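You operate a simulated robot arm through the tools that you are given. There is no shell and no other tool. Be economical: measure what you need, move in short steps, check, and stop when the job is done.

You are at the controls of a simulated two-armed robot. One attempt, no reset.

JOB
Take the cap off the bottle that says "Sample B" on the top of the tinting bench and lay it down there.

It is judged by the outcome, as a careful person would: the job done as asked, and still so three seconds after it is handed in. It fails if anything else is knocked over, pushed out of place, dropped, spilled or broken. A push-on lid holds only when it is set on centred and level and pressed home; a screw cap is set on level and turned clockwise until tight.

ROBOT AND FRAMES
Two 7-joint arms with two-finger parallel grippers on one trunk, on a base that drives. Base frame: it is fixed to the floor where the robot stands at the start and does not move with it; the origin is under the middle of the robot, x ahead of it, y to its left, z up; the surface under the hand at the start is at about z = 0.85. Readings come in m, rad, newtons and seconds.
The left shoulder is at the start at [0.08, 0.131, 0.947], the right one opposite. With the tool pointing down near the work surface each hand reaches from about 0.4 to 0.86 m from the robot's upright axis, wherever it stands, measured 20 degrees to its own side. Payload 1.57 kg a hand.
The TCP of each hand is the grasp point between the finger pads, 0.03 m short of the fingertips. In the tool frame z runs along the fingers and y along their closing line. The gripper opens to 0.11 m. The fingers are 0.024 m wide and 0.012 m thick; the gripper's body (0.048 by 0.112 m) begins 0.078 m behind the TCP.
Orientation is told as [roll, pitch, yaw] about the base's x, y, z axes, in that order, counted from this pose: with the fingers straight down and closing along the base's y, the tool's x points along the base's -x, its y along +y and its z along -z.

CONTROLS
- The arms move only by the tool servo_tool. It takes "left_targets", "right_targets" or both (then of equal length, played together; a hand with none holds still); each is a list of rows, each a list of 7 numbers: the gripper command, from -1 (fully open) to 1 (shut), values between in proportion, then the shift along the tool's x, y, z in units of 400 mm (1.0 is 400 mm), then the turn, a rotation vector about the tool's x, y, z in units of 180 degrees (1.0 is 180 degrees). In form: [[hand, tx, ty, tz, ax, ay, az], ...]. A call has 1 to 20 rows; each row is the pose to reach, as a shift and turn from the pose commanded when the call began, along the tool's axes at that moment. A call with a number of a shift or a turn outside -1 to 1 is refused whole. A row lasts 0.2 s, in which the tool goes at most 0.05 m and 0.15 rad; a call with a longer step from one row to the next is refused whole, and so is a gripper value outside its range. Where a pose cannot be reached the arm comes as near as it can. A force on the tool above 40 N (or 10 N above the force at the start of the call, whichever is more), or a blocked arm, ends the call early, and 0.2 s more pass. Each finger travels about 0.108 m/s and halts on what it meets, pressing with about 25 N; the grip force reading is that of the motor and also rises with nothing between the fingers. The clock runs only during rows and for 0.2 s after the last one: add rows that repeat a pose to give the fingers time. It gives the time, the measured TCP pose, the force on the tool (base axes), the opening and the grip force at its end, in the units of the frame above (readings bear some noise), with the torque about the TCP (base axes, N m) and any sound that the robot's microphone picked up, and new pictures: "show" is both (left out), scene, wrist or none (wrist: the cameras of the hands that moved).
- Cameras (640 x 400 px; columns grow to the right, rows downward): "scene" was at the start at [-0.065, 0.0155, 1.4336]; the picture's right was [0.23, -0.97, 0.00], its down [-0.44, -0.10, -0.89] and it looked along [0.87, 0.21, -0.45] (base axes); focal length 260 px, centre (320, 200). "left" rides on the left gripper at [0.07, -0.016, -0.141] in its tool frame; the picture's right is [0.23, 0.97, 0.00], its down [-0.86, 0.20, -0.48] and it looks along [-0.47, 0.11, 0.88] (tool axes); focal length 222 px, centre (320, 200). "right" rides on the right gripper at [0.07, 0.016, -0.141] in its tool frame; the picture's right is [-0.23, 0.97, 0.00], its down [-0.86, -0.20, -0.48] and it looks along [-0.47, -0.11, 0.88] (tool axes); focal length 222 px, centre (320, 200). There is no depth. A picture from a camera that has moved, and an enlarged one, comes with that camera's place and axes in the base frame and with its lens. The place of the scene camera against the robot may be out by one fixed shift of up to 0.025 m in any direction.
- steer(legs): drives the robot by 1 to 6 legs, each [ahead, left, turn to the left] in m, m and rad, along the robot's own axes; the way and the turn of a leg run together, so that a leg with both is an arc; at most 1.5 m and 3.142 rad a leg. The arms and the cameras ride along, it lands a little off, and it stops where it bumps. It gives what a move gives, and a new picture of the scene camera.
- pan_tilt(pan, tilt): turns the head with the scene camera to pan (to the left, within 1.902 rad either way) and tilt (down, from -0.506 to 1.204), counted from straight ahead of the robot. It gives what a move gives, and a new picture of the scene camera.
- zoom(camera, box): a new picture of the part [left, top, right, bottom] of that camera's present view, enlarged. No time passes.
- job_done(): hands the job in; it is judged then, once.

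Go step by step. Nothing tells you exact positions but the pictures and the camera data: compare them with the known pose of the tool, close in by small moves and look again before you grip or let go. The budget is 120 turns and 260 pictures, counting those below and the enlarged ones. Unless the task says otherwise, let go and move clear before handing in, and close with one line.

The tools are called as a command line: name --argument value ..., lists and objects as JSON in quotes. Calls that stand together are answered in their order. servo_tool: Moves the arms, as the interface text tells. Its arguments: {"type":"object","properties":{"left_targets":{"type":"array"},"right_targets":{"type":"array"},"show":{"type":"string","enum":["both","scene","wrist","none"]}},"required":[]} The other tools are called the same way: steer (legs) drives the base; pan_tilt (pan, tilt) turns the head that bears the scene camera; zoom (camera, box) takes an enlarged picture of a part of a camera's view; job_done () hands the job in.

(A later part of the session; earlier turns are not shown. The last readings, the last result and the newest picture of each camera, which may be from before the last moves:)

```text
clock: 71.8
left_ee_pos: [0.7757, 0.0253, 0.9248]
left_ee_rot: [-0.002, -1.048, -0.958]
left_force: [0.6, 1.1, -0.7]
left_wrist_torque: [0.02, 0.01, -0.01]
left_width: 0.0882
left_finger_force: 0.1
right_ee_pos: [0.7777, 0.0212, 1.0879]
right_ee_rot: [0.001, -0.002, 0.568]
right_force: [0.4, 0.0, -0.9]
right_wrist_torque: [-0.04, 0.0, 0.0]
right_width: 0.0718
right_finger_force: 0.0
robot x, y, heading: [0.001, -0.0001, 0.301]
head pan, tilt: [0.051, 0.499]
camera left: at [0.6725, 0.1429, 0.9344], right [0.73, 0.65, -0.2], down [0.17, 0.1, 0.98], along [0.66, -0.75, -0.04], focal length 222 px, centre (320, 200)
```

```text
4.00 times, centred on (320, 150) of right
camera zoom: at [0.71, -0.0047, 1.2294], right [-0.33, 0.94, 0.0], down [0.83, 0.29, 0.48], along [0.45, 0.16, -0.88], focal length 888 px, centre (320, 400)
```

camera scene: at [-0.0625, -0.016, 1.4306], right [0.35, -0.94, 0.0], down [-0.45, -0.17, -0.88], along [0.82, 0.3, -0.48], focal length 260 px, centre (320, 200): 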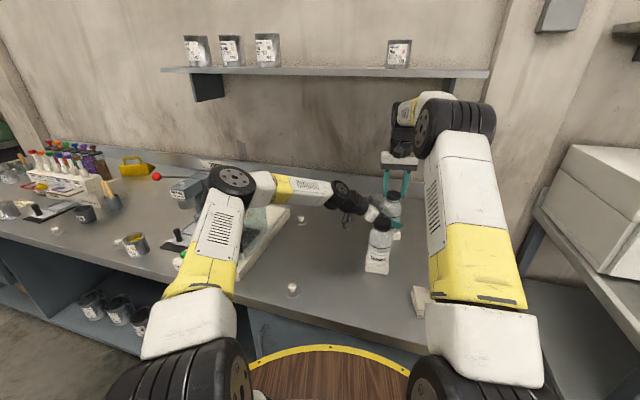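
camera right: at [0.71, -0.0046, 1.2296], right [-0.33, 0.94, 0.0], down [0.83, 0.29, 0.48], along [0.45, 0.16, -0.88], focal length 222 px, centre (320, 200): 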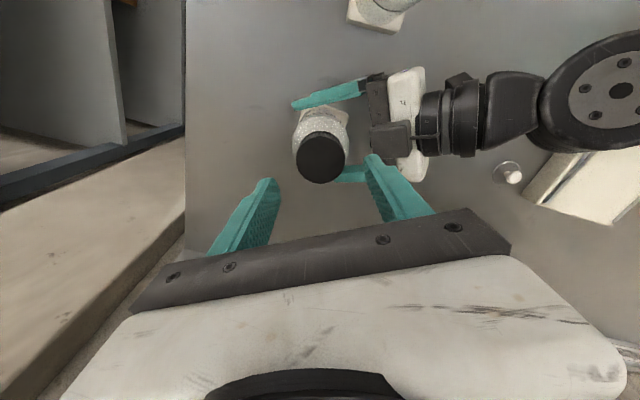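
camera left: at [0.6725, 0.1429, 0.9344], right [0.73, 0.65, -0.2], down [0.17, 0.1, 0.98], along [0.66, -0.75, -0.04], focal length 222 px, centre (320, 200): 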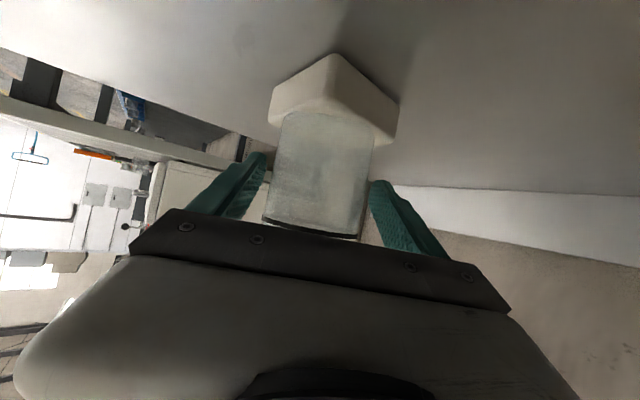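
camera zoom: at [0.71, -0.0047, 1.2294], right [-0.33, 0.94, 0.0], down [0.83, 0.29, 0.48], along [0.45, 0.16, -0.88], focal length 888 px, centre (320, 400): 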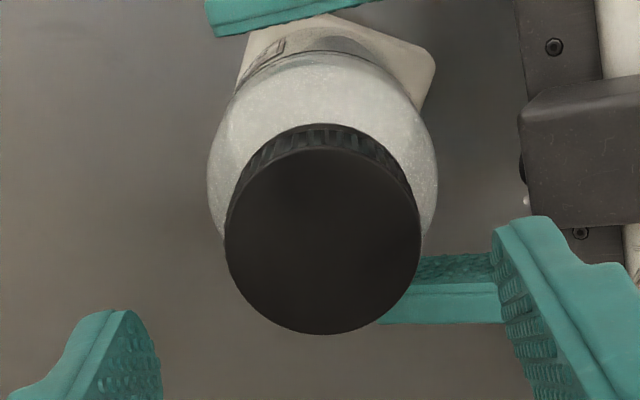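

servo_tool --left_targets '[[-0.2, 0, -0.002, 0, 0, 0, 0], [0.1, 0, -0.002, 0, 0, 0, 0], [1, 0, -0.002, 0, 0, 0, 0], [1, 0, -0.002, 0, 0, 0, 0]]' --show "none"

zoom --camera "right" --box '[260, 100, 380, 200]'

zoom --camera "scene" --box '[375, 185, 407, 205]'

```text
clock: 72.8
left_ee_pos: [0.7742, 0.0231, 0.9249]
left_ee_rot: [-0.003, -1.047, -0.957]
left_force: [0.1, 0.5, -0.9]
left_wrist_torque: [0.01, -0.01, 0.03]
left_width: 0.0666
left_finger_force: 25.2
right_ee_pos: [0.7775, 0.0205, 1.0872]
right_ee_rot: [0.001, -0.001, 0.571]
right_force: [-0.1, -0.1, 0.0]
right_wrist_torque: [-0.04, 0.01, 0.01]
right_width: 0.0718
right_finger_force: 0.0
robot x, y, heading: [0.0007, 0.0029, 0.304]
head pan, tilt: [0.051, 0.499]
```

```text
4.00 times, centred on (320, 150) of right
camera zoom: at [0.71, -0.0046, 1.2294], right [-0.33, 0.94, 0.0], down [0.83, 0.29, 0.48], along [0.45, 0.16, -0.88], focal length 888 px, centre (320, 400)
```

zoom: 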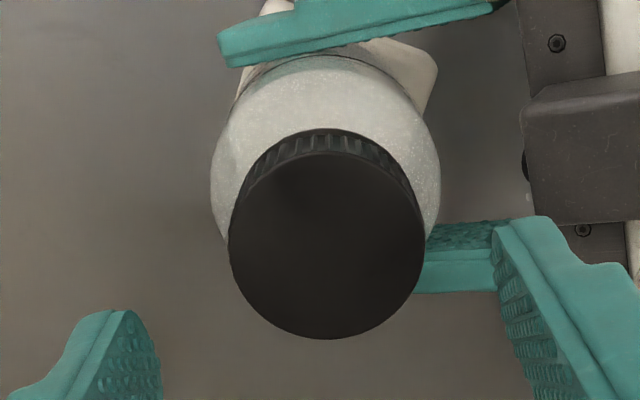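

```text
16.00 times, centred on (391, 195) of scene
camera zoom: at [-0.0623, -0.016, 1.4306], right [0.35, -0.94, 0.0], down [-0.45, -0.17, -0.88], along [0.82, 0.3, -0.48], focal length 4155 px, centre (-816, 280)
```

zoom: 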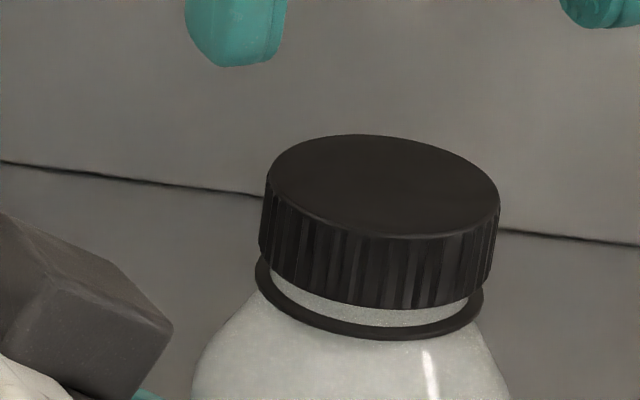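

Bottle held with near-zero load. I'll turn the open hand back to yaw −1.27 above the cap, centre on it, and check before descending.

servo_tool --right_targets '[[-0.3, 0.004, 0.003, 0, 0, 0, 0.046], [-0.3, 0.004, 0.003, 0, 0, 0, 0.092], [-0.3, 0.004, 0.003, 0, 0, 0, 0.138], [-0.3, 0.004, 0.003, 0, 0, 0, 0.184], [-0.3, 0.004, 0.003, 0, 0, 0, 0.23], [-0.3, 0.004, 0.003, 0, 0, 0, 0.276], [-0.3, 0.004, 0.003, 0, 0, 0, 0.322], [-0.3, 0.004, 0.003, 0, 0, 0, 0.368], [-0.3, 0.004, 0.003, 0, 0, 0, 0.414], [-0.3, 0.004, 0.003, 0, 0, 0, 0.46], [-0.3, 0.004, 0.003, 0, 0, 0, 0.506], [-0.3, 0.004, 0.003, 0, 0, 0, 0.552], [-0.3, 0.004, 0.003, 0, 0, 0, 0.586], [-0.3, 0.004, 0.003, 0, 0, 0, 0.586]]' --show "none"

zoom --camera "right" --box '[260, 100, 380, 200]'

```text
clock: 75.8
left_ee_pos: [0.7746, 0.0248, 0.9233]
left_ee_rot: [-0.003, -1.047, -0.957]
left_force: [0.4, -0.2, -0.4]
left_wrist_torque: [0.0, 0.0, 0.03]
left_width: 0.0666
left_finger_force: 24.7
right_ee_pos: [0.7766, 0.0224, 1.088]
right_ee_rot: [0.003, 0.0, -1.274]
right_force: [0.8, 0.3, 0.5]
right_wrist_torque: [0.0, 0.02, 0.01]
right_width: 0.0715
right_finger_force: 0.2
robot x, y, heading: [0.0013, 0.0008, 0.296]
head pan, tilt: [0.051, 0.499]
```

```text
4.00 times, centred on (320, 150) of right
camera zoom: at [0.7712, 0.0927, 1.2312], right [1.0, 0.07, 0.0], down [0.06, -0.88, 0.48], along [0.03, -0.48, -0.88], focal length 888 px, centre (320, 400)
```

zoom: 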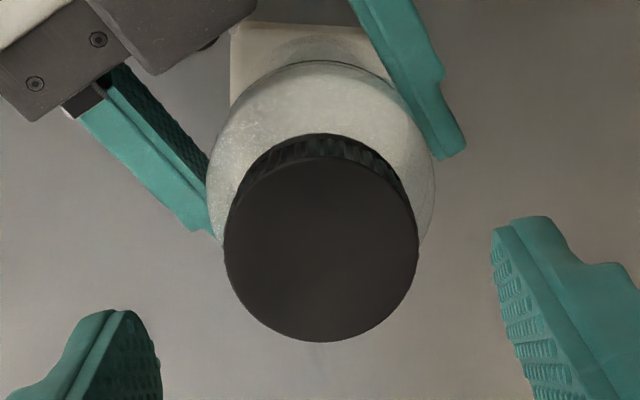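

Centred to about 1 mm from both views. Descend, grip, and check the loads before turning.

servo_tool --right_targets '[[-0.3, 0, 0, 0.06, 0, 0, 0], [-0.3, 0, 0, 0.12, 0, 0, 0], [-0.3, 0, 0, 0.128, 0, 0, 0], [0.1, 0, 0, 0.128, 0, 0, 0], [1, 0, 0, 0.128, 0, 0, 0], [1, 0, 0, 0.128, 0, 0, 0]]' --show "none"

zoom --camera "scene" --box '[375, 185, 407, 205]'

```text
clock: 77.2
left_ee_pos: [0.7753, 0.0256, 0.9246]
left_ee_rot: [-0.003, -1.047, -0.958]
left_force: [-1.2, -0.3, 0.2]
left_wrist_torque: [0.03, -0.09, 0.01]
left_width: 0.0667
left_finger_force: 25.1
right_ee_pos: [0.7766, 0.0242, 1.0362]
right_ee_rot: [0.002, -0.001, -1.273]
right_force: [1.4, 1.2, 0.1]
right_wrist_torque: [-0.03, 0.0, 0.02]
right_width: 0.0472
right_finger_force: 24.6
robot x, y, heading: [-0.0008, -0.0018, 0.302]
head pan, tilt: [0.051, 0.499]
```

```text
16.00 times, centred on (391, 195) of scene
camera zoom: at [-0.0623, -0.016, 1.4306], right [0.35, -0.94, 0.0], down [-0.45, -0.17, -0.88], along [0.82, 0.3, -0.48], focal length 4155 px, centre (-816, 280)
```

zoom: 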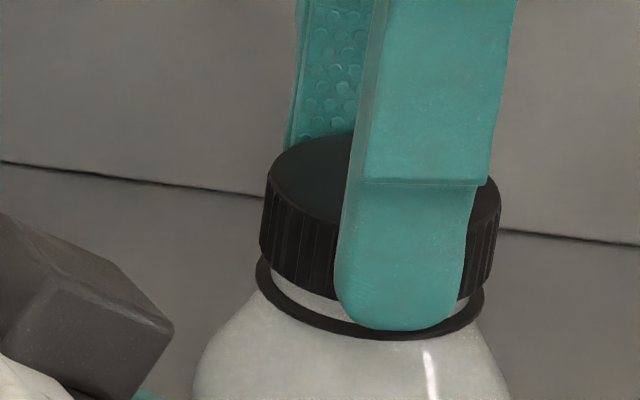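

Clean grip with almost no load. Now 60° counter-clockwise with no added lift, then read the loads.

servo_tool --right_targets '[[1, 0, 0, 0, 0, 0, -0.04], [1, 0, 0, 0, 0, 0, -0.08], [1, 0, 0, 0, 0, 0, -0.12], [1, 0, 0, -0.0005, 0, 0, -0.16], [1, 0, 0, -0.0005, 0, 0, -0.2], [1, 0, 0, -0.001, 0, 0, -0.24], [1, 0, 0, -0.001, 0, 0, -0.28], [1, 0, 0, -0.001, 0, 0, -0.33]]' --show "none"

zoom --camera "scene" --box '[375, 185, 407, 205]'

zoom --camera "left" --box '[200, 20, 440, 260]'

```text
refused: row 8 steps farther than a row can; nothing moved
```

```text
16.00 times, centred on (391, 195) of scene
camera zoom: at [-0.0623, -0.016, 1.4306], right [0.35, -0.94, 0.0], down [-0.45, -0.17, -0.88], along [0.82, 0.3, -0.48], focal length 4155 px, centre (-816, 280)
```

zoom: 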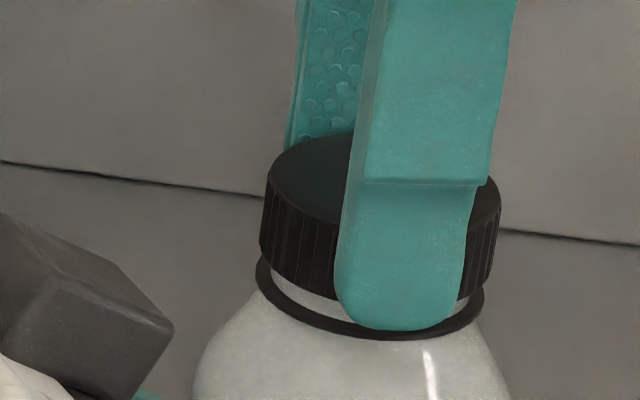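

```text
1.67 times, centred on (320, 140) of left
camera zoom: at [0.6714, 0.1431, 0.9345], right [0.73, 0.65, -0.2], down [0.17, 0.1, 0.98], along [0.66, -0.75, -0.04], focal length 370 px, centre (320, 300)
```

zoom: 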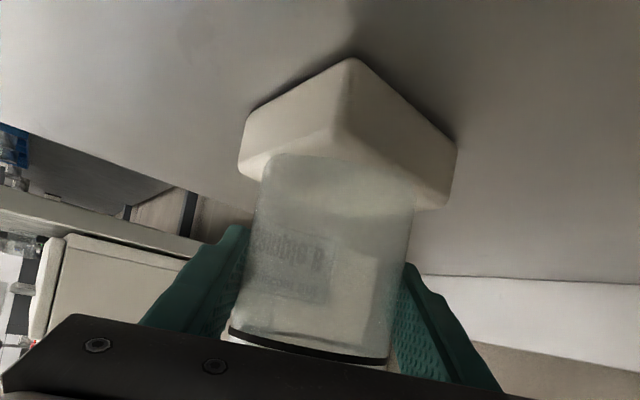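

servo_tool --right_targets '[[1, 0, 0, 0, 0, 0, -0.04], [1, 0, 0, 0, 0, 0, -0.08], [1, 0, 0, 0, 0, 0, -0.12], [1, 0, 0, -0.0005, 0, 0, -0.16], [1, 0, 0, -0.0005, 0, 0, -0.2], [1, 0, 0, -0.001, 0, 0, -0.24], [1, 0, 0, -0.001, 0, 0, -0.28], [1, 0, 0, -0.001, 0, 0, -0.32]]' --show "none"

zoom --camera "scene" --box '[375, 185, 407, 205]'

zoom --camera "left" --box '[200, 20, 440, 260]'

```text
clock: 79.0
left_ee_pos: [0.7768, 0.0263, 0.9244]
left_ee_rot: [0.001, -1.048, -0.956]
left_force: [6.9, 5.8, -0.1]
left_wrist_torque: [-0.37, 0.33, 0.79]
left_width: 0.0653
left_finger_force: 25.5
right_ee_pos: [0.7766, 0.0217, 1.0375]
right_ee_rot: [0.001, -0.001, -0.265]
right_force: [-6.8, -5.8, -0.9]
right_wrist_torque: [-0.29, 0.35, -0.73]
right_width: 0.0474
right_finger_force: 24.9
robot x, y, heading: [0.0018, -0.0029, 0.3]
head pan, tilt: [0.051, 0.499]
```

```text
16.00 times, centred on (391, 195) of scene
camera zoom: at [-0.0623, -0.016, 1.4306], right [0.35, -0.94, 0.0], down [-0.45, -0.17, -0.88], along [0.82, 0.3, -0.48], focal length 4155 px, centre (-816, 280)
```

zoom: 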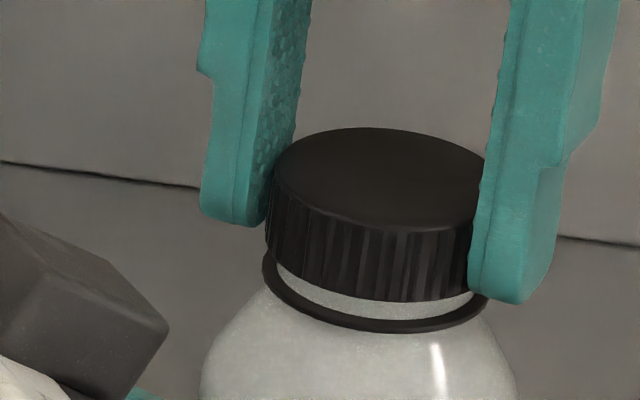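

```text
1.67 times, centred on (320, 140) of left
camera zoom: at [0.6718, 0.144, 0.9344], right [0.73, 0.65, -0.2], down [0.17, 0.1, 0.98], along [0.66, -0.75, -0.04], focal length 370 px, centre (320, 300)
```

zoom: 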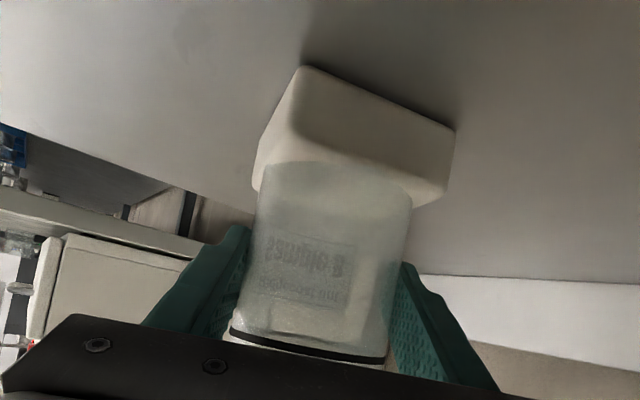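

The bottle slipped inside the left grip at about 0.75 N·m, and tilt moments reappeared as soon as I turned. In the earlier test lift the cap moved 4 mm up and dropped back freely, so it is probably already unscrewed and simply cocked by my off-axis grips. I'll regrip without load and lift straight without turning.

servo_tool --right_targets '[[-0.3, 0, 0, 0, 0, 0, 0], [-0.3, 0, 0, 0, 0, 0, 0], [-0.3, 0, 0, -0.06, 0, 0, 0], [-0.3, 0, 0, -0.12, 0, 0, 0], [-0.3, 0, 0, -0.12, 0, 0, 0]]' --show "none"

servo_tool --left_targets '[[0, 0, 0, 0, 0, 0, 0], [-0.5, 0, 0, 0, 0, 0, 0], [-0.5, 0, 0, 0, 0, 0, 0], [-0.5, 0, 0, 0, 0, 0, 0]]' --show "wrist"

zoom --camera "scene" --box '[375, 185, 407, 205]'

zoom --camera "right" --box '[260, 100, 380, 200]'

```text
clock: 80.2
left_ee_pos: [0.7749, 0.0239, 0.9227]
left_ee_rot: [-0.002, -1.048, -0.957]
left_force: [-0.2, -0.6, 0.8]
left_wrist_torque: [-0.01, 0.0, 0.0]
left_width: 0.065
left_finger_force: 25.3
right_ee_pos: [0.7766, 0.0222, 1.0861]
right_ee_rot: [0.002, -0.003, -0.266]
right_force: [0.2, -0.5, -0.9]
right_wrist_torque: [-0.01, 0.01, 0.04]
right_width: 0.0716
right_finger_force: 0.0
robot x, y, heading: [0.0004, -0.0022, 0.306]
head pan, tilt: [0.051, 0.499]
```

```text
clock: 81.2
left_ee_pos: [0.7753, 0.0246, 0.9241]
left_ee_rot: [-0.002, -1.048, -0.959]
left_force: [0.1, 0.0, 0.1]
left_wrist_torque: [0.01, 0.0, 0.01]
left_width: 0.0825
left_finger_force: 0.1
right_ee_pos: [0.7751, 0.0216, 1.0853]
right_ee_rot: [0.001, -0.004, -0.266]
right_force: [-0.6, 0.0, 0.8]
right_wrist_torque: [-0.01, -0.03, -0.01]
right_width: 0.0714
right_finger_force: 0.0
robot x, y, heading: [-0.0002, 0.0021, 0.302]
head pan, tilt: [0.051, 0.499]
camera left: at [0.6714, 0.1432, 0.9345], right [0.73, 0.65, -0.2], down [0.17, 0.1, 0.98], along [0.66, -0.75, -0.04], focal length 222 px, centre (320, 200)
```

left: 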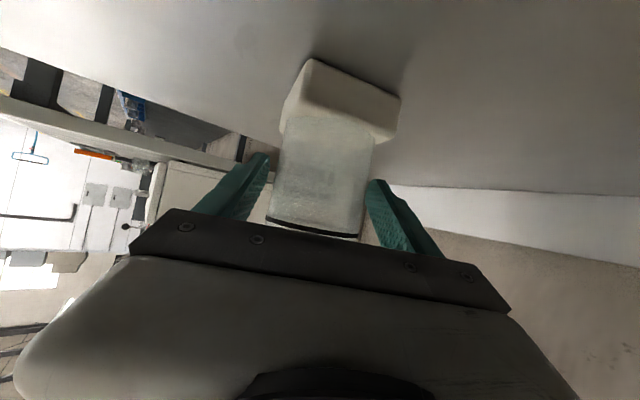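

```text
16.00 times, centred on (391, 195) of scene
camera zoom: at [-0.0623, -0.016, 1.4306], right [0.35, -0.94, 0.0], down [-0.45, -0.17, -0.88], along [0.82, 0.3, -0.48], focal length 4155 px, centre (-816, 280)
```

zoom: 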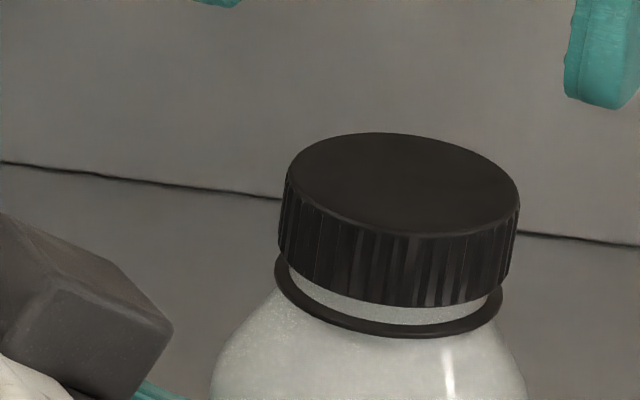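

```text
4.00 times, centred on (320, 150) of right
camera zoom: at [0.7127, 0.0549, 1.2281], right [0.48, 0.88, 0.0], down [0.77, -0.42, 0.48], along [0.42, -0.23, -0.88], focal length 888 px, centre (320, 400)
```

zoom: 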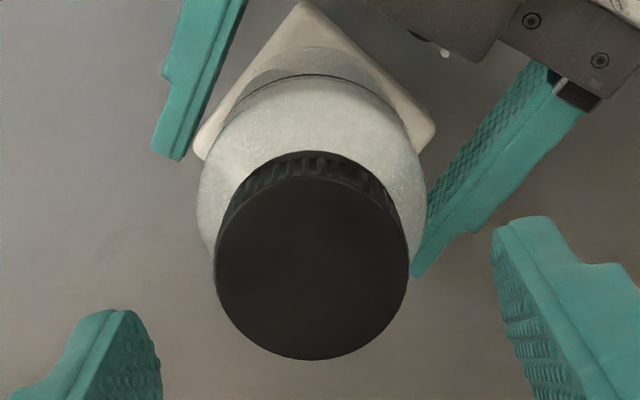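

Bottle stands free and level, cap gap about 3.7 mm. I'll close the left hand again, now nicely centred, and re-measure the cap.

servo_tool --left_targets '[[-0.2, 0, 0, 0.01, 0, 0, 0], [0.1, 0, 0, 0.01, 0, 0, 0], [1, 0, 0, 0.01, 0, 0, 0], [1, 0, 0, 0.01, 0, 0, 0]]' --show "none"

zoom --camera "right" --box '[260, 100, 380, 200]'

```text
clock: 82.2
left_ee_pos: [0.7772, 0.0212, 0.9229]
left_ee_rot: [0.0, -1.048, -0.959]
left_force: [0.0, 1.7, 3.2]
left_wrist_torque: [-0.01, 0.03, 0.02]
left_width: 0.0649
left_finger_force: 25.1
right_ee_pos: [0.7758, 0.0217, 1.0871]
right_ee_rot: [0.001, -0.002, -0.269]
right_force: [-0.4, 0.0, 0.1]
right_wrist_torque: [-0.01, 0.03, 0.01]
right_width: 0.0712
right_finger_force: 0.1
robot x, y, heading: [-0.0025, -0.0, 0.304]
head pan, tilt: [0.051, 0.499]
```

```text
4.00 times, centred on (320, 150) of right
camera zoom: at [0.7126, 0.055, 1.2282], right [0.48, 0.88, 0.0], down [0.77, -0.42, 0.48], along [0.42, -0.23, -0.88], focal length 888 px, centre (320, 400)
```

zoom: 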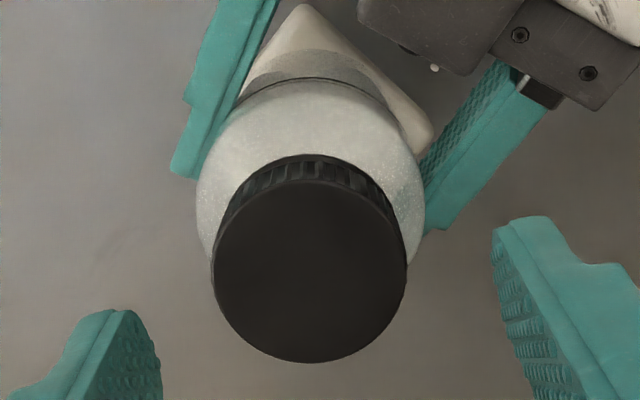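

The cap is about 5 mm toward −y of the hand. I'll shift onto it, then descend and re-check before gripping.

servo_tool --right_targets '[[-0.3, -0.007, -0.0105, 0, 0, 0, 0], [-0.3, -0.007, -0.0105, 0.05, 0, 0, 0], [-0.3, -0.007, -0.0105, 0.1, 0, 0, 0], [-0.3, -0.007, -0.0105, 0.126, 0, 0, 0], [-0.3, -0.007, -0.0105, 0.126, 0, 0, 0]]' --show "none"

zoom --camera "right" --box '[220, 80, 440, 240]'

zoom --camera "scene" --box '[370, 180, 412, 206]'

```text
clock: 83.4
left_ee_pos: [0.7769, 0.0207, 0.9223]
left_ee_rot: [-0.001, -1.047, -0.958]
left_force: [0.7, 1.4, 5.0]
left_wrist_torque: [-0.01, -0.08, 0.03]
left_width: 0.0652
left_finger_force: 25.4
right_ee_pos: [0.779, 0.0166, 1.0346]
right_ee_rot: [0.002, -0.001, -0.267]
right_force: [-0.3, -0.4, 0.0]
right_wrist_torque: [-0.01, 0.0, 0.0]
right_width: 0.0715
right_finger_force: 0.2
robot x, y, heading: [0.0008, 0.004, 0.301]
head pan, tilt: [0.051, 0.499]
```

```text
2.50 times, centred on (330, 160) of right
camera zoom: at [0.7152, 0.0497, 1.1775], right [0.48, 0.88, 0.0], down [0.77, -0.42, 0.48], along [0.42, -0.23, -0.88], focal length 555 px, centre (295, 300)
```

zoom: 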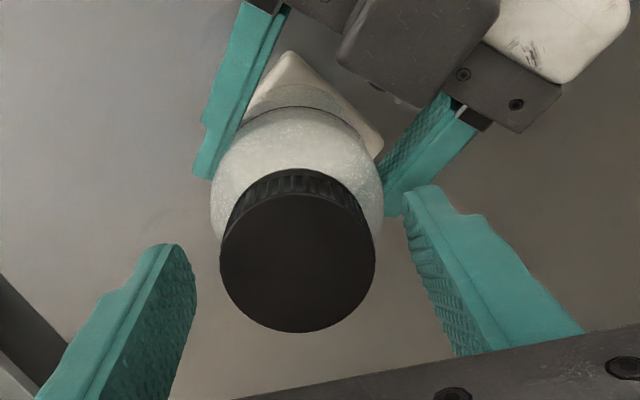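

```text
15.24 times, centred on (391, 193) of scene
camera zoom: at [-0.0625, -0.016, 1.4306], right [0.35, -0.94, 0.0], down [-0.45, -0.17, -0.88], along [0.82, 0.3, -0.48], focal length 3957 px, centre (-762, 307)
```

zoom: 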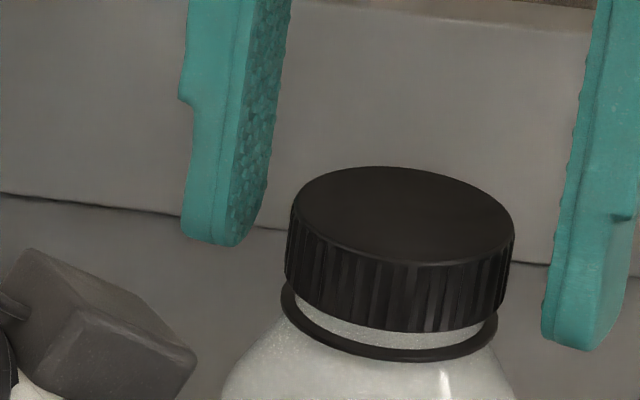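

Centred to within half a millimetre. Grip, read the loads, then lift straight without turning.

servo_tool --right_targets '[[0.1, 0, 0, 0, 0, 0, 0], [1, 0, 0, 0, 0, 0, 0], [1, 0, 0, 0, 0, 0, 0]]' --show "none"

servo_tool --right_targets '[[1, 0, 0, -0.005, 0, 0, 0], [1, 0, 0, -0.01, 0, 0, 0], [1, 0, 0, -0.015, 0, 0, 0]]' --show "none"

zoom --camera "scene" --box '[370, 180, 412, 206]'

```text
clock: 84.2
left_ee_pos: [0.7769, 0.0213, 0.9215]
left_ee_rot: [0.0, -1.048, -0.962]
left_force: [0.7, -0.5, 6.1]
left_wrist_torque: [0.08, -0.2, 0.05]
left_width: 0.0652
left_finger_force: 25.2
right_ee_pos: [0.7786, 0.017, 1.0356]
right_ee_rot: [0.004, -0.002, -0.268]
right_force: [0.1, 2.1, 0.2]
right_wrist_torque: [0.02, -0.01, 0.01]
right_width: 0.0478
right_finger_force: 24.8
robot x, y, heading: [-0.0019, -0.0009, 0.306]
head pan, tilt: [0.051, 0.499]
```

```text
clock: 85.0
left_ee_pos: [0.776, 0.0202, 0.9253]
left_ee_rot: [0.002, -1.05, -0.961]
left_force: [-9.5, 1.3, 22.4]
left_wrist_torque: [0.14, -0.45, 0.07]
left_width: 0.065
left_finger_force: 25.0
right_ee_pos: [0.7776, 0.0167, 1.0385]
right_ee_rot: [0.001, -0.001, -0.265]
right_force: [8.7, -0.7, -22.6]
right_wrist_torque: [-0.19, -0.62, -0.08]
right_width: 0.0472
right_finger_force: 24.6
robot x, y, heading: [0.001, -0.0, 0.303]
head pan, tilt: [0.051, 0.499]
```

```text
15.24 times, centred on (391, 193) of scene
camera zoom: at [-0.0623, -0.016, 1.4306], right [0.35, -0.94, 0.0], down [-0.45, -0.17, -0.88], along [0.82, 0.3, -0.48], focal length 3957 px, centre (-762, 307)
```

zoom: 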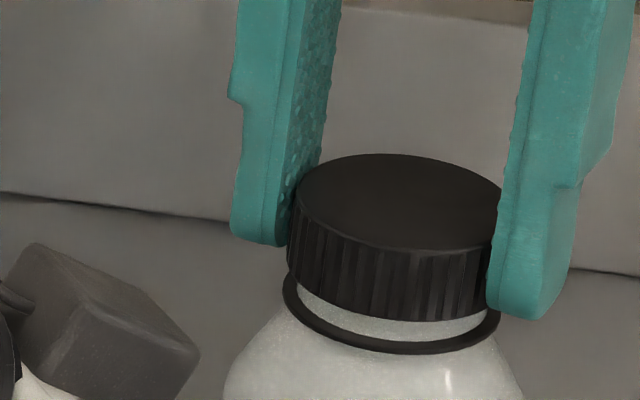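

A pull of 22 N doesn't separate it, so the thread has caught again, most likely when the cap dropped back onto it. I'll lower, ease the cap clockwise ~40° to free it from whatever it's caught on, and see whether it moves freely.

servo_tool --right_targets '[[1, 0, 0, 0.012, 0, 0, 0], [1, 0, 0, 0.013, 0, 0, 0], [1, 0, 0, 0.013, 0, 0, 0.04], [1, 0, 0, 0.013, 0, 0, 0.08], [1, 0, 0, 0.014, 0, 0, 0.12], [1, 0, 0, 0.014, 0, 0, 0.16], [1, 0, 0, 0.014, 0, 0, 0.2]]' --show "none"

zoom --camera "scene" --box '[370, 180, 412, 206]'

zoom --camera "left" --box '[200, 20, 440, 260]'

```text
clock: 86.6
left_ee_pos: [0.7771, 0.0207, 0.9205]
left_ee_rot: [-0.002, -1.045, -0.959]
left_force: [4.3, -7.0, -0.3]
left_wrist_torque: [0.42, 0.43, 0.0]
left_width: 0.0651
left_finger_force: 25.2
right_ee_pos: [0.777, 0.0175, 1.0343]
right_ee_rot: [0.003, -0.001, -0.898]
right_force: [-4.3, 4.9, 5.7]
right_wrist_torque: [0.3, 0.16, -0.01]
right_width: 0.047
right_finger_force: 24.9
robot x, y, heading: [0.0017, 0.0009, 0.302]
head pan, tilt: [0.051, 0.499]
```

```text
15.24 times, centred on (391, 193) of scene
camera zoom: at [-0.0624, -0.016, 1.4306], right [0.35, -0.94, 0.0], down [-0.45, -0.17, -0.88], along [0.82, 0.3, -0.48], focal length 3957 px, centre (-762, 307)
```

zoom: 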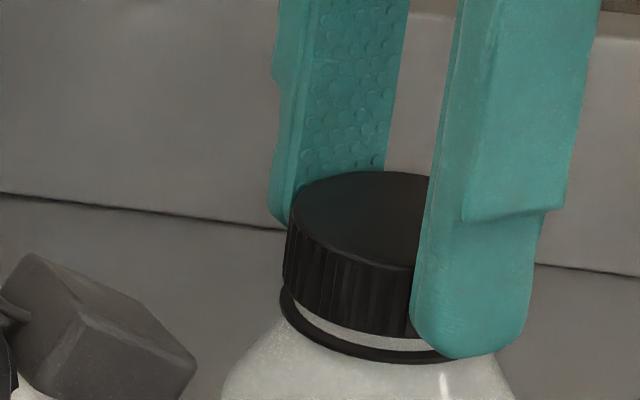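

```text
1.67 times, centred on (320, 140) of left
camera zoom: at [0.673, 0.1396, 0.9317], right [0.73, 0.65, -0.2], down [0.17, 0.1, 0.98], along [0.66, -0.75, -0.04], focal length 370 px, centre (320, 300)
```

zoom: 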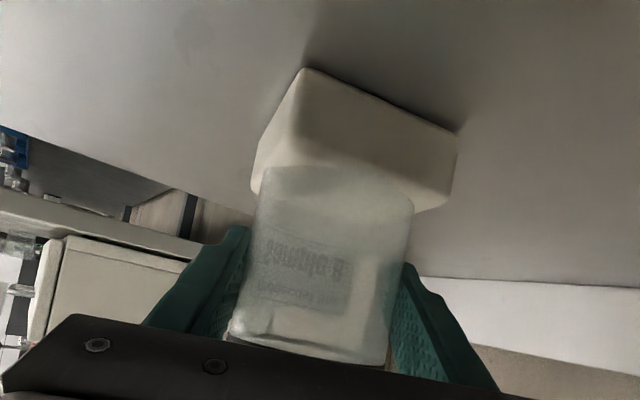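

Clockwise was completely free, so counter-clockwise had reached the end of the thread. I'll turn counter-clockwise again to that end with a slight upward bias, as when it came free the first time.

servo_tool --right_targets '[[1, 0, 0, -0.002, 0, 0, -0.04], [1, 0, 0, -0.003, 0, 0, -0.08], [1, 0, 0, -0.004, 0, 0, -0.12], [1, 0, 0, -0.005, 0, 0, -0.16], [1, 0, 0, -0.006, 0, 0, -0.2], [1, 0, 0, -0.009, 0, 0, -0.22], [1, 0, 0, -0.013, 0, 0, -0.24], [1, 0, 0, -0.017, 0, 0, -0.25]]' --show "none"

zoom --camera "scene" --box '[370, 180, 412, 206]'

zoom --camera "left" --box '[200, 20, 440, 260]'

```text
clock: 88.4
left_ee_pos: [0.7776, 0.0218, 0.9216]
left_ee_rot: [-0.001, -1.048, -0.958]
left_force: [0.0, 0.1, -0.9]
left_wrist_torque: [0.03, 0.02, 0.0]
left_width: 0.0649
left_finger_force: 25.1
right_ee_pos: [0.7782, 0.0175, 1.0421]
right_ee_rot: [-0.001, -0.001, -0.107]
right_force: [-0.2, -0.4, 0.6]
right_wrist_torque: [0.0, -0.01, 0.0]
right_width: 0.0464
right_finger_force: 25.3
robot x, y, heading: [-0.0014, -0.0028, 0.3]
head pan, tilt: [0.051, 0.499]
```

```text
15.24 times, centred on (391, 193) of scene
camera zoom: at [-0.0623, -0.016, 1.4306], right [0.35, -0.94, 0.0], down [-0.45, -0.17, -0.88], along [0.82, 0.3, -0.48], focal length 3957 px, centre (-762, 307)
```

zoom: 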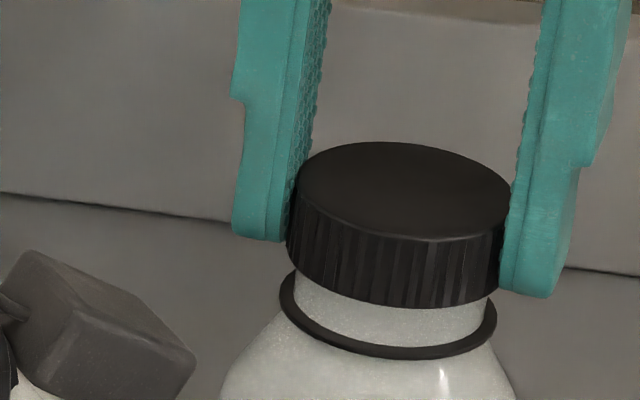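

```text
1.67 times, centred on (320, 140) of left
camera zoom: at [0.6734, 0.1397, 0.9323], right [0.73, 0.65, -0.2], down [0.17, 0.1, 0.98], along [0.66, -0.75, -0.04], focal length 370 px, centre (320, 300)
```

zoom: 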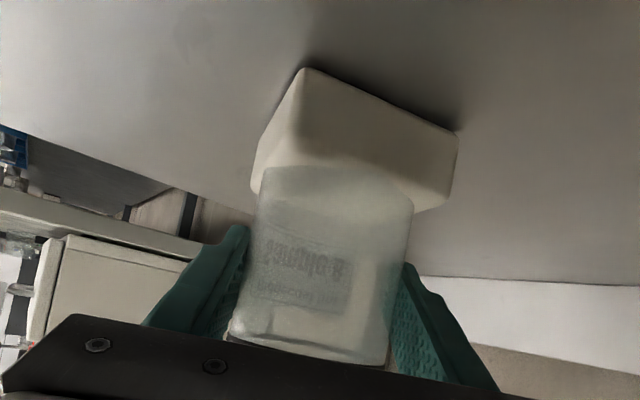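

The cap is free: zero load, and the gap has opened to about 8 mm. I keep hold and lift straight up, without letting go this time.

servo_tool --right_targets '[[1, 0, 0, -0.015, 0, 0, 0], [1, 0, 0, -0.03, 0, 0, 0], [1, 0, 0, -0.06, 0, 0, 0], [1, 0, 0, -0.1, 0, 0, 0], [1, 0, 0, -0.15, 0, 0, 0]]'

zoom --camera "scene" --box '[360, 160, 424, 200]'

```text
clock: 89.6
left_ee_pos: [0.7772, 0.0209, 0.9224]
left_ee_rot: [-0.001, -1.046, -0.958]
left_force: [-0.2, -0.1, -1.0]
left_wrist_torque: [0.03, -0.01, 0.03]
left_width: 0.0649
left_finger_force: 25.2
right_ee_pos: [0.7786, 0.0163, 1.1029]
right_ee_rot: [0.0, -0.002, -0.11]
right_force: [0.6, 1.1, -0.3]
right_wrist_torque: [0.02, 0.0, -0.01]
right_width: 0.0465
right_finger_force: 25.0
robot x, y, heading: [0.002, -0.0002, 0.302]
head pan, tilt: [0.051, 0.499]
camera scene: at [-0.0622, -0.016, 1.4306], right [0.35, -0.94, 0.0], down [-0.45, -0.17, -0.88], along [0.82, 0.3, -0.48], focal length 260 px, centre (320, 200)
camera right: at [0.7107, 0.0377, 1.2441], right [0.33, 0.94, 0.0], down [0.83, -0.29, 0.48], along [0.45, -0.16, -0.88], focal length 222 px, centre (320, 200)
```

scene: 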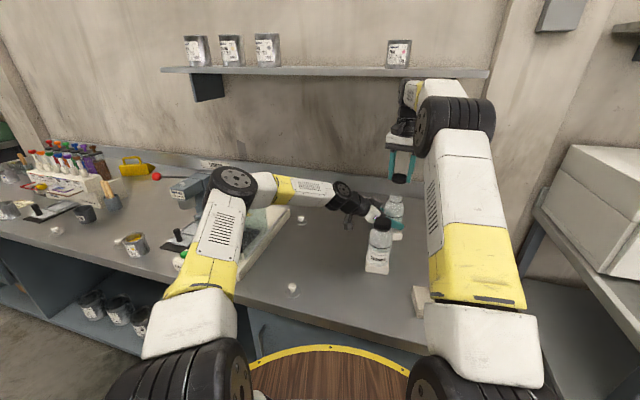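
right: 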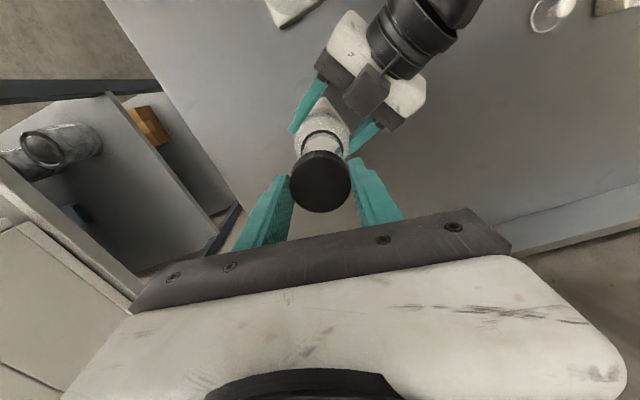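

```text
10.00 times, centred on (392, 180) of scene
camera zoom: at [-0.0622, -0.016, 1.4306], right [0.35, -0.94, 0.0], down [-0.45, -0.17, -0.88], along [0.82, 0.3, -0.48], focal length 2597 px, centre (-400, 400)
```

zoom: 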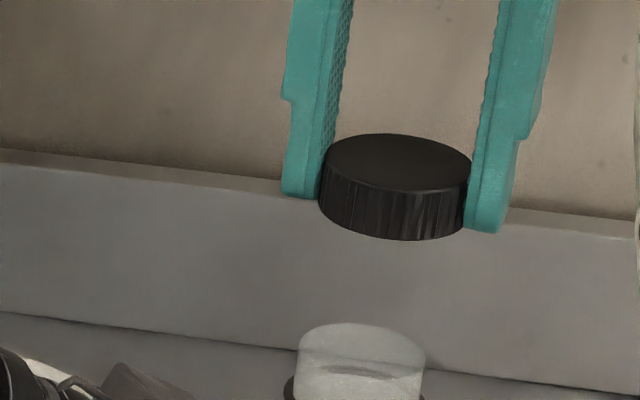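

The cap is off and the open neck of Sample B is visible. I'll carry the cap to the clear patch of bench at about (0.70, −0.09), well away from both bottles.

servo_tool --right_targets '[[1, 0.04, -0.07, 0, 0, 0, 0], [1, 0.08, -0.14, 0, 0, 0, 0], [1, 0.12, -0.21, 0, 0, 0, 0], [1, 0.167, -0.285, 0, 0, 0, 0], [1, 0.167, -0.285, 0.1, 0, 0, 0], [1, 0.167, -0.285, 0.2, 0, 0, 0], [1, 0.167, -0.285, 0.3, 0, 0, 0], [1, 0.167, -0.285, 0.4, 0, 0, 0], [1, 0.167, -0.285, 0.46, 0, 0, 0], [1, 0.167, -0.285, 0.46, 0, 0, 0]]'

zoom --camera "scene" --box '[340, 170, 500, 290]'

```text
clock: 91.8
left_ee_pos: [0.7764, 0.0212, 0.9231]
left_ee_rot: [-0.001, -1.047, -0.958]
left_force: [0.1, 0.8, -1.0]
left_wrist_torque: [-0.03, 0.04, 0.02]
left_width: 0.0647
left_finger_force: 24.3
right_ee_pos: [0.7002, -0.0902, 0.9198]
right_ee_rot: [0.001, -0.001, -0.109]
right_force: [-0.5, -0.1, -0.2]
right_wrist_torque: [0.0, 0.0, -0.01]
right_width: 0.0463
right_finger_force: 25.4
robot x, y, heading: [-0.0017, -0.0004, 0.302]
head pan, tilt: [0.051, 0.499]
camera scene: at [-0.0624, -0.016, 1.4306], right [0.35, -0.94, 0.0], down [-0.45, -0.17, -0.88], along [0.82, 0.3, -0.48], focal length 260 px, centre (320, 200)
camera right: at [0.6321, -0.067, 1.0626], right [0.33, 0.94, 0.0], down [0.83, -0.29, 0.48], along [0.45, -0.16, -0.88], focal length 222 px, centre (320, 200)
```

scene: 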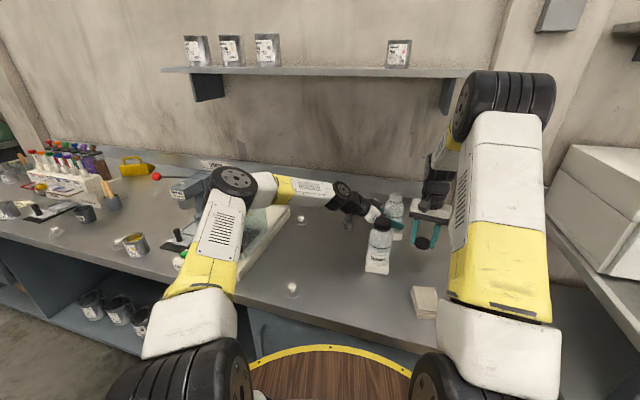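
right: 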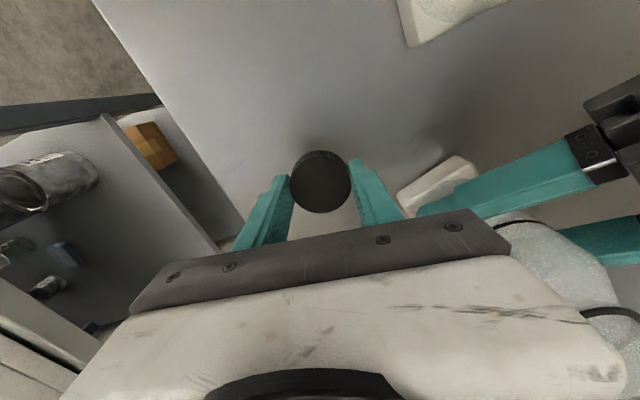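

```text
3.33 times, centred on (420, 230) of scene
camera zoom: at [-0.0624, -0.016, 1.4306], right [0.35, -0.94, 0.0], down [-0.45, -0.17, -0.88], along [0.82, 0.3, -0.48], focal length 866 px, centre (-13, 100)
```

zoom: 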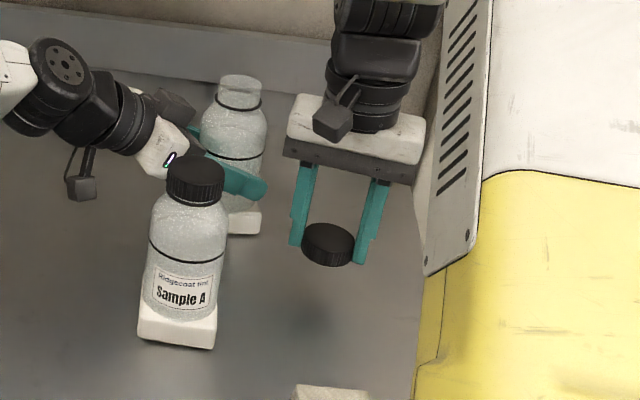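

The spot is clear, about 9 cm from the bench edge. I'll descend slowly until light contact.

servo_tool --right_targets '[[1, 0, 0, 0.04, 0, 0, 0], [1, 0, 0, 0.06, 0, 0, 0], [1, 0, 0, 0.07, 0, 0, 0], [1, 0, 0, 0.077, 0, 0, 0], [1, 0, 0, 0.082, 0, 0, 0], [1, 0, 0, 0.086, 0, 0, 0]]' --show "none"

zoom --camera "scene" --box '[390, 200, 454, 270]'

```text
clock: 93.2
left_ee_pos: [0.7774, 0.0196, 0.9215]
left_ee_rot: [-0.001, -1.047, -0.958]
left_force: [0.3, 0.1, -1.6]
left_wrist_torque: [0.01, -0.03, 0.0]
left_width: 0.0652
left_finger_force: 25.2
right_ee_pos: [0.6999, -0.088, 0.884]
right_ee_rot: [0.002, -0.001, -0.11]
right_force: [-0.2, 0.0, -1.1]
right_wrist_torque: [0.01, -0.01, 0.03]
right_width: 0.0466
right_finger_force: 25.5
robot x, y, heading: [0.0016, 0.0002, 0.299]
head pan, tilt: [0.051, 0.499]
```

```text
5.71 times, centred on (422, 235) of scene
camera zoom: at [-0.0623, -0.016, 1.4306], right [0.35, -0.94, 0.0], down [-0.45, -0.17, -0.88], along [0.82, 0.3, -0.48], focal length 1484 px, centre (-263, 0)
```

zoom: 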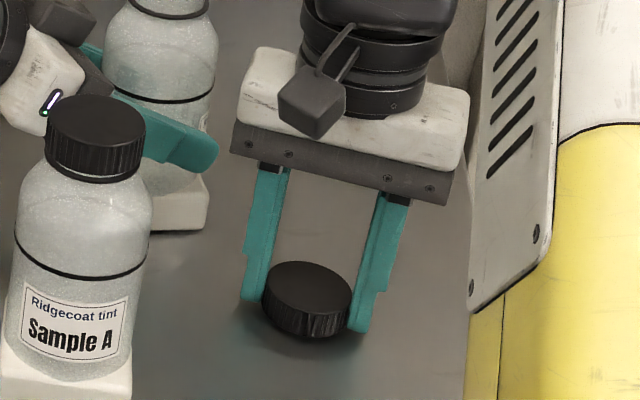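

Not quite touching yet; I'll creep down in 1 mm steps.

servo_tool --right_targets '[[1, 0, 0, 0.0025, 0, 0, 0], [1, 0, 0, 0.005, 0, 0, 0], [1, 0, 0, 0.0075, 0, 0, 0]]' --show "none"

zoom --camera "scene" --box '[402, 220, 442, 260]'

```text
clock: 94.0
left_ee_pos: [0.7761, 0.0215, 0.9215]
left_ee_rot: [-0.002, -1.048, -0.958]
left_force: [0.2, 0.4, -0.5]
left_wrist_torque: [0.01, 0.01, -0.02]
left_width: 0.0647
left_finger_force: 25.6
right_ee_pos: [0.6982, -0.0878, 0.8802]
right_ee_rot: [0.003, -0.002, -0.109]
right_force: [-0.7, -0.2, 0.0]
right_wrist_torque: [-0.02, 0.04, -0.01]
right_width: 0.047
right_finger_force: 24.4
robot x, y, heading: [0.0006, -0.0007, 0.308]
head pan, tilt: [0.051, 0.499]
```

```text
10.00 times, centred on (422, 240) of scene
camera zoom: at [-0.0623, -0.016, 1.4306], right [0.35, -0.94, 0.0], down [-0.45, -0.17, -0.88], along [0.82, 0.3, -0.48], focal length 2597 px, centre (-700, -200)
```

zoom: 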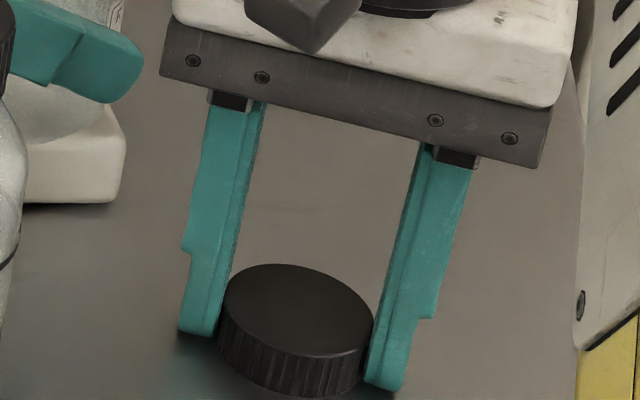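

servo_tool --right_targets '[[1, 0, 0, 0.0025, 0, 0, 0], [1, 0, 0, 0.005, 0, 0, 0], [1, 0, 0, 0.0075, 0, 0, 0]]' --show "none"

zoom --camera "scene" --box '[402, 225, 442, 265]'

```text
clock: 94.8
left_ee_pos: [0.7766, 0.0208, 0.9225]
left_ee_rot: [0.001, -1.048, -0.958]
left_force: [-0.6, 0.5, -0.9]
left_wrist_torque: [-0.01, -0.01, -0.02]
left_width: 0.0647
left_finger_force: 25.3
right_ee_pos: [0.6987, -0.0883, 0.8805]
right_ee_rot: [0.002, -0.004, -0.111]
right_force: [-3.1, 2.1, 29.0]
right_wrist_torque: [-0.17, 0.38, -0.05]
right_width: 0.0468
right_finger_force: 25.5
robot x, y, heading: [-0.0044, 0.0005, 0.299]
head pan, tilt: [0.051, 0.499]
```

```text
10.00 times, centred on (422, 245) of scene
camera zoom: at [-0.0635, -0.0157, 1.4306], right [0.35, -0.94, 0.0], down [-0.45, -0.17, -0.88], along [0.82, 0.3, -0.48], focal length 2597 px, centre (-700, -250)
```

zoom: 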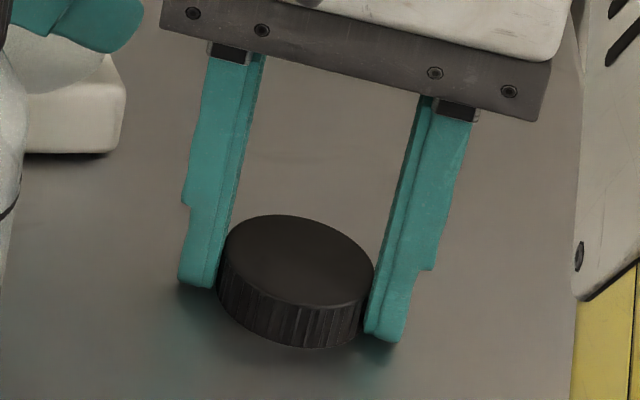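

Contact is firm (29 N). I'll ease up about 2 mm, then open the fingers a little and rise clear.

servo_tool --right_targets '[[1, 0, 0, -0.004, 0, 0, 0], [0.0, 0, 0, -0.005, 0, 0, 0], [-0.1, 0, 0, -0.005, 0, 0, 0], [-0.3, 0, 0, -0.005, 0, 0, 0], [-0.3, 0, 0, -0.05, 0, 0, 0], [-0.3, 0, 0, -0.15, 0, 0, 0], [-0.3, 0, 0, -0.25, 0, 0, 0], [-0.3, 0, 0, -0.37, 0, 0, 0], [-0.3, 0, 0, -0.49, 0, 0, 0]]'

zoom --camera "scene" --box '[340, 170, 480, 280]'

```text
clock: 96.8
left_ee_pos: [0.7772, 0.0214, 0.9225]
left_ee_rot: [-0.003, -1.046, -0.958]
left_force: [1.4, 0.0, -0.4]
left_wrist_torque: [-0.01, 0.0, -0.02]
left_width: 0.0651
left_finger_force: 24.8
right_ee_pos: [0.6963, -0.0865, 1.0735]
right_ee_rot: [0.0, -0.002, -0.108]
right_force: [0.4, 0.3, 0.0]
right_wrist_torque: [-0.01, 0.03, 0.0]
right_width: 0.0714
right_finger_force: 0.0
robot x, y, heading: [0.0021, 0.0017, 0.306]
head pan, tilt: [0.051, 0.499]
camera scene: at [-0.062, -0.016, 1.4306], right [0.35, -0.94, 0.0], down [-0.45, -0.17, -0.88], along [0.82, 0.3, -0.48], focal length 260 px, centre (320, 200)
camera right: at [0.628, -0.0633, 1.2144], right [0.33, 0.94, 0.0], down [0.83, -0.29, 0.48], along [0.45, -0.16, -0.88], focal length 222 px, centre (320, 200)
```

scene: 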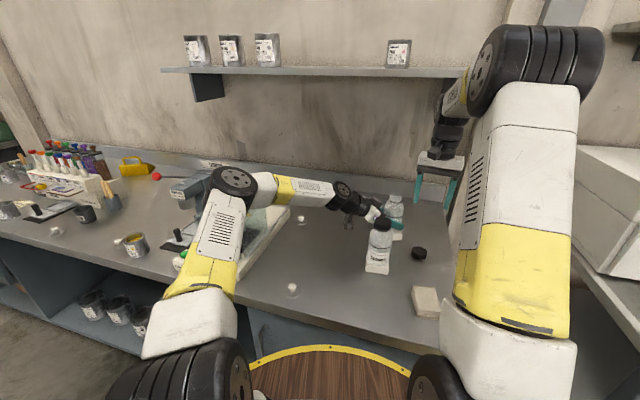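
right: 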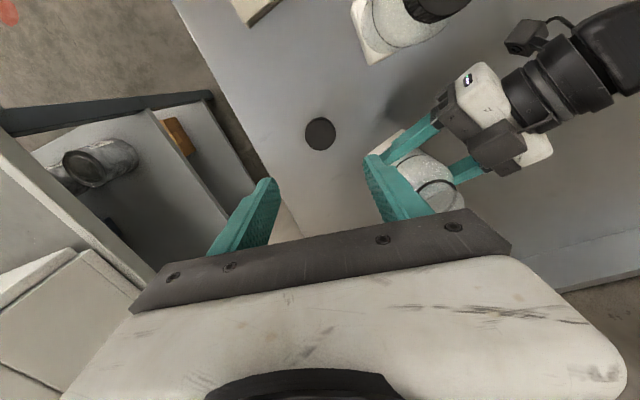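

```text
3.64 times, centred on (410, 225) of scene
camera zoom: at [-0.062, -0.016, 1.4306], right [0.35, -0.94, 0.0], down [-0.45, -0.17, -0.88], along [0.82, 0.3, -0.48], focal length 944 px, centre (-7, 109)
```

zoom: 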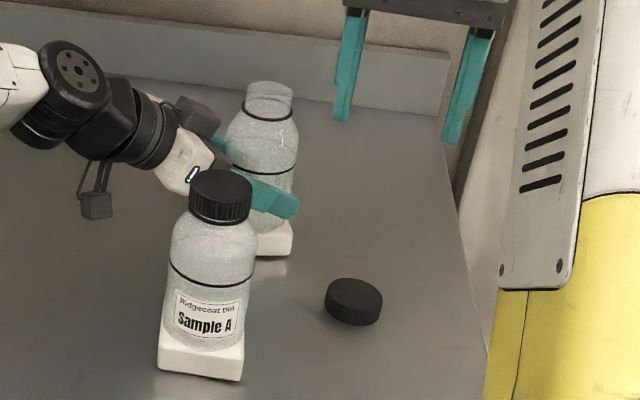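

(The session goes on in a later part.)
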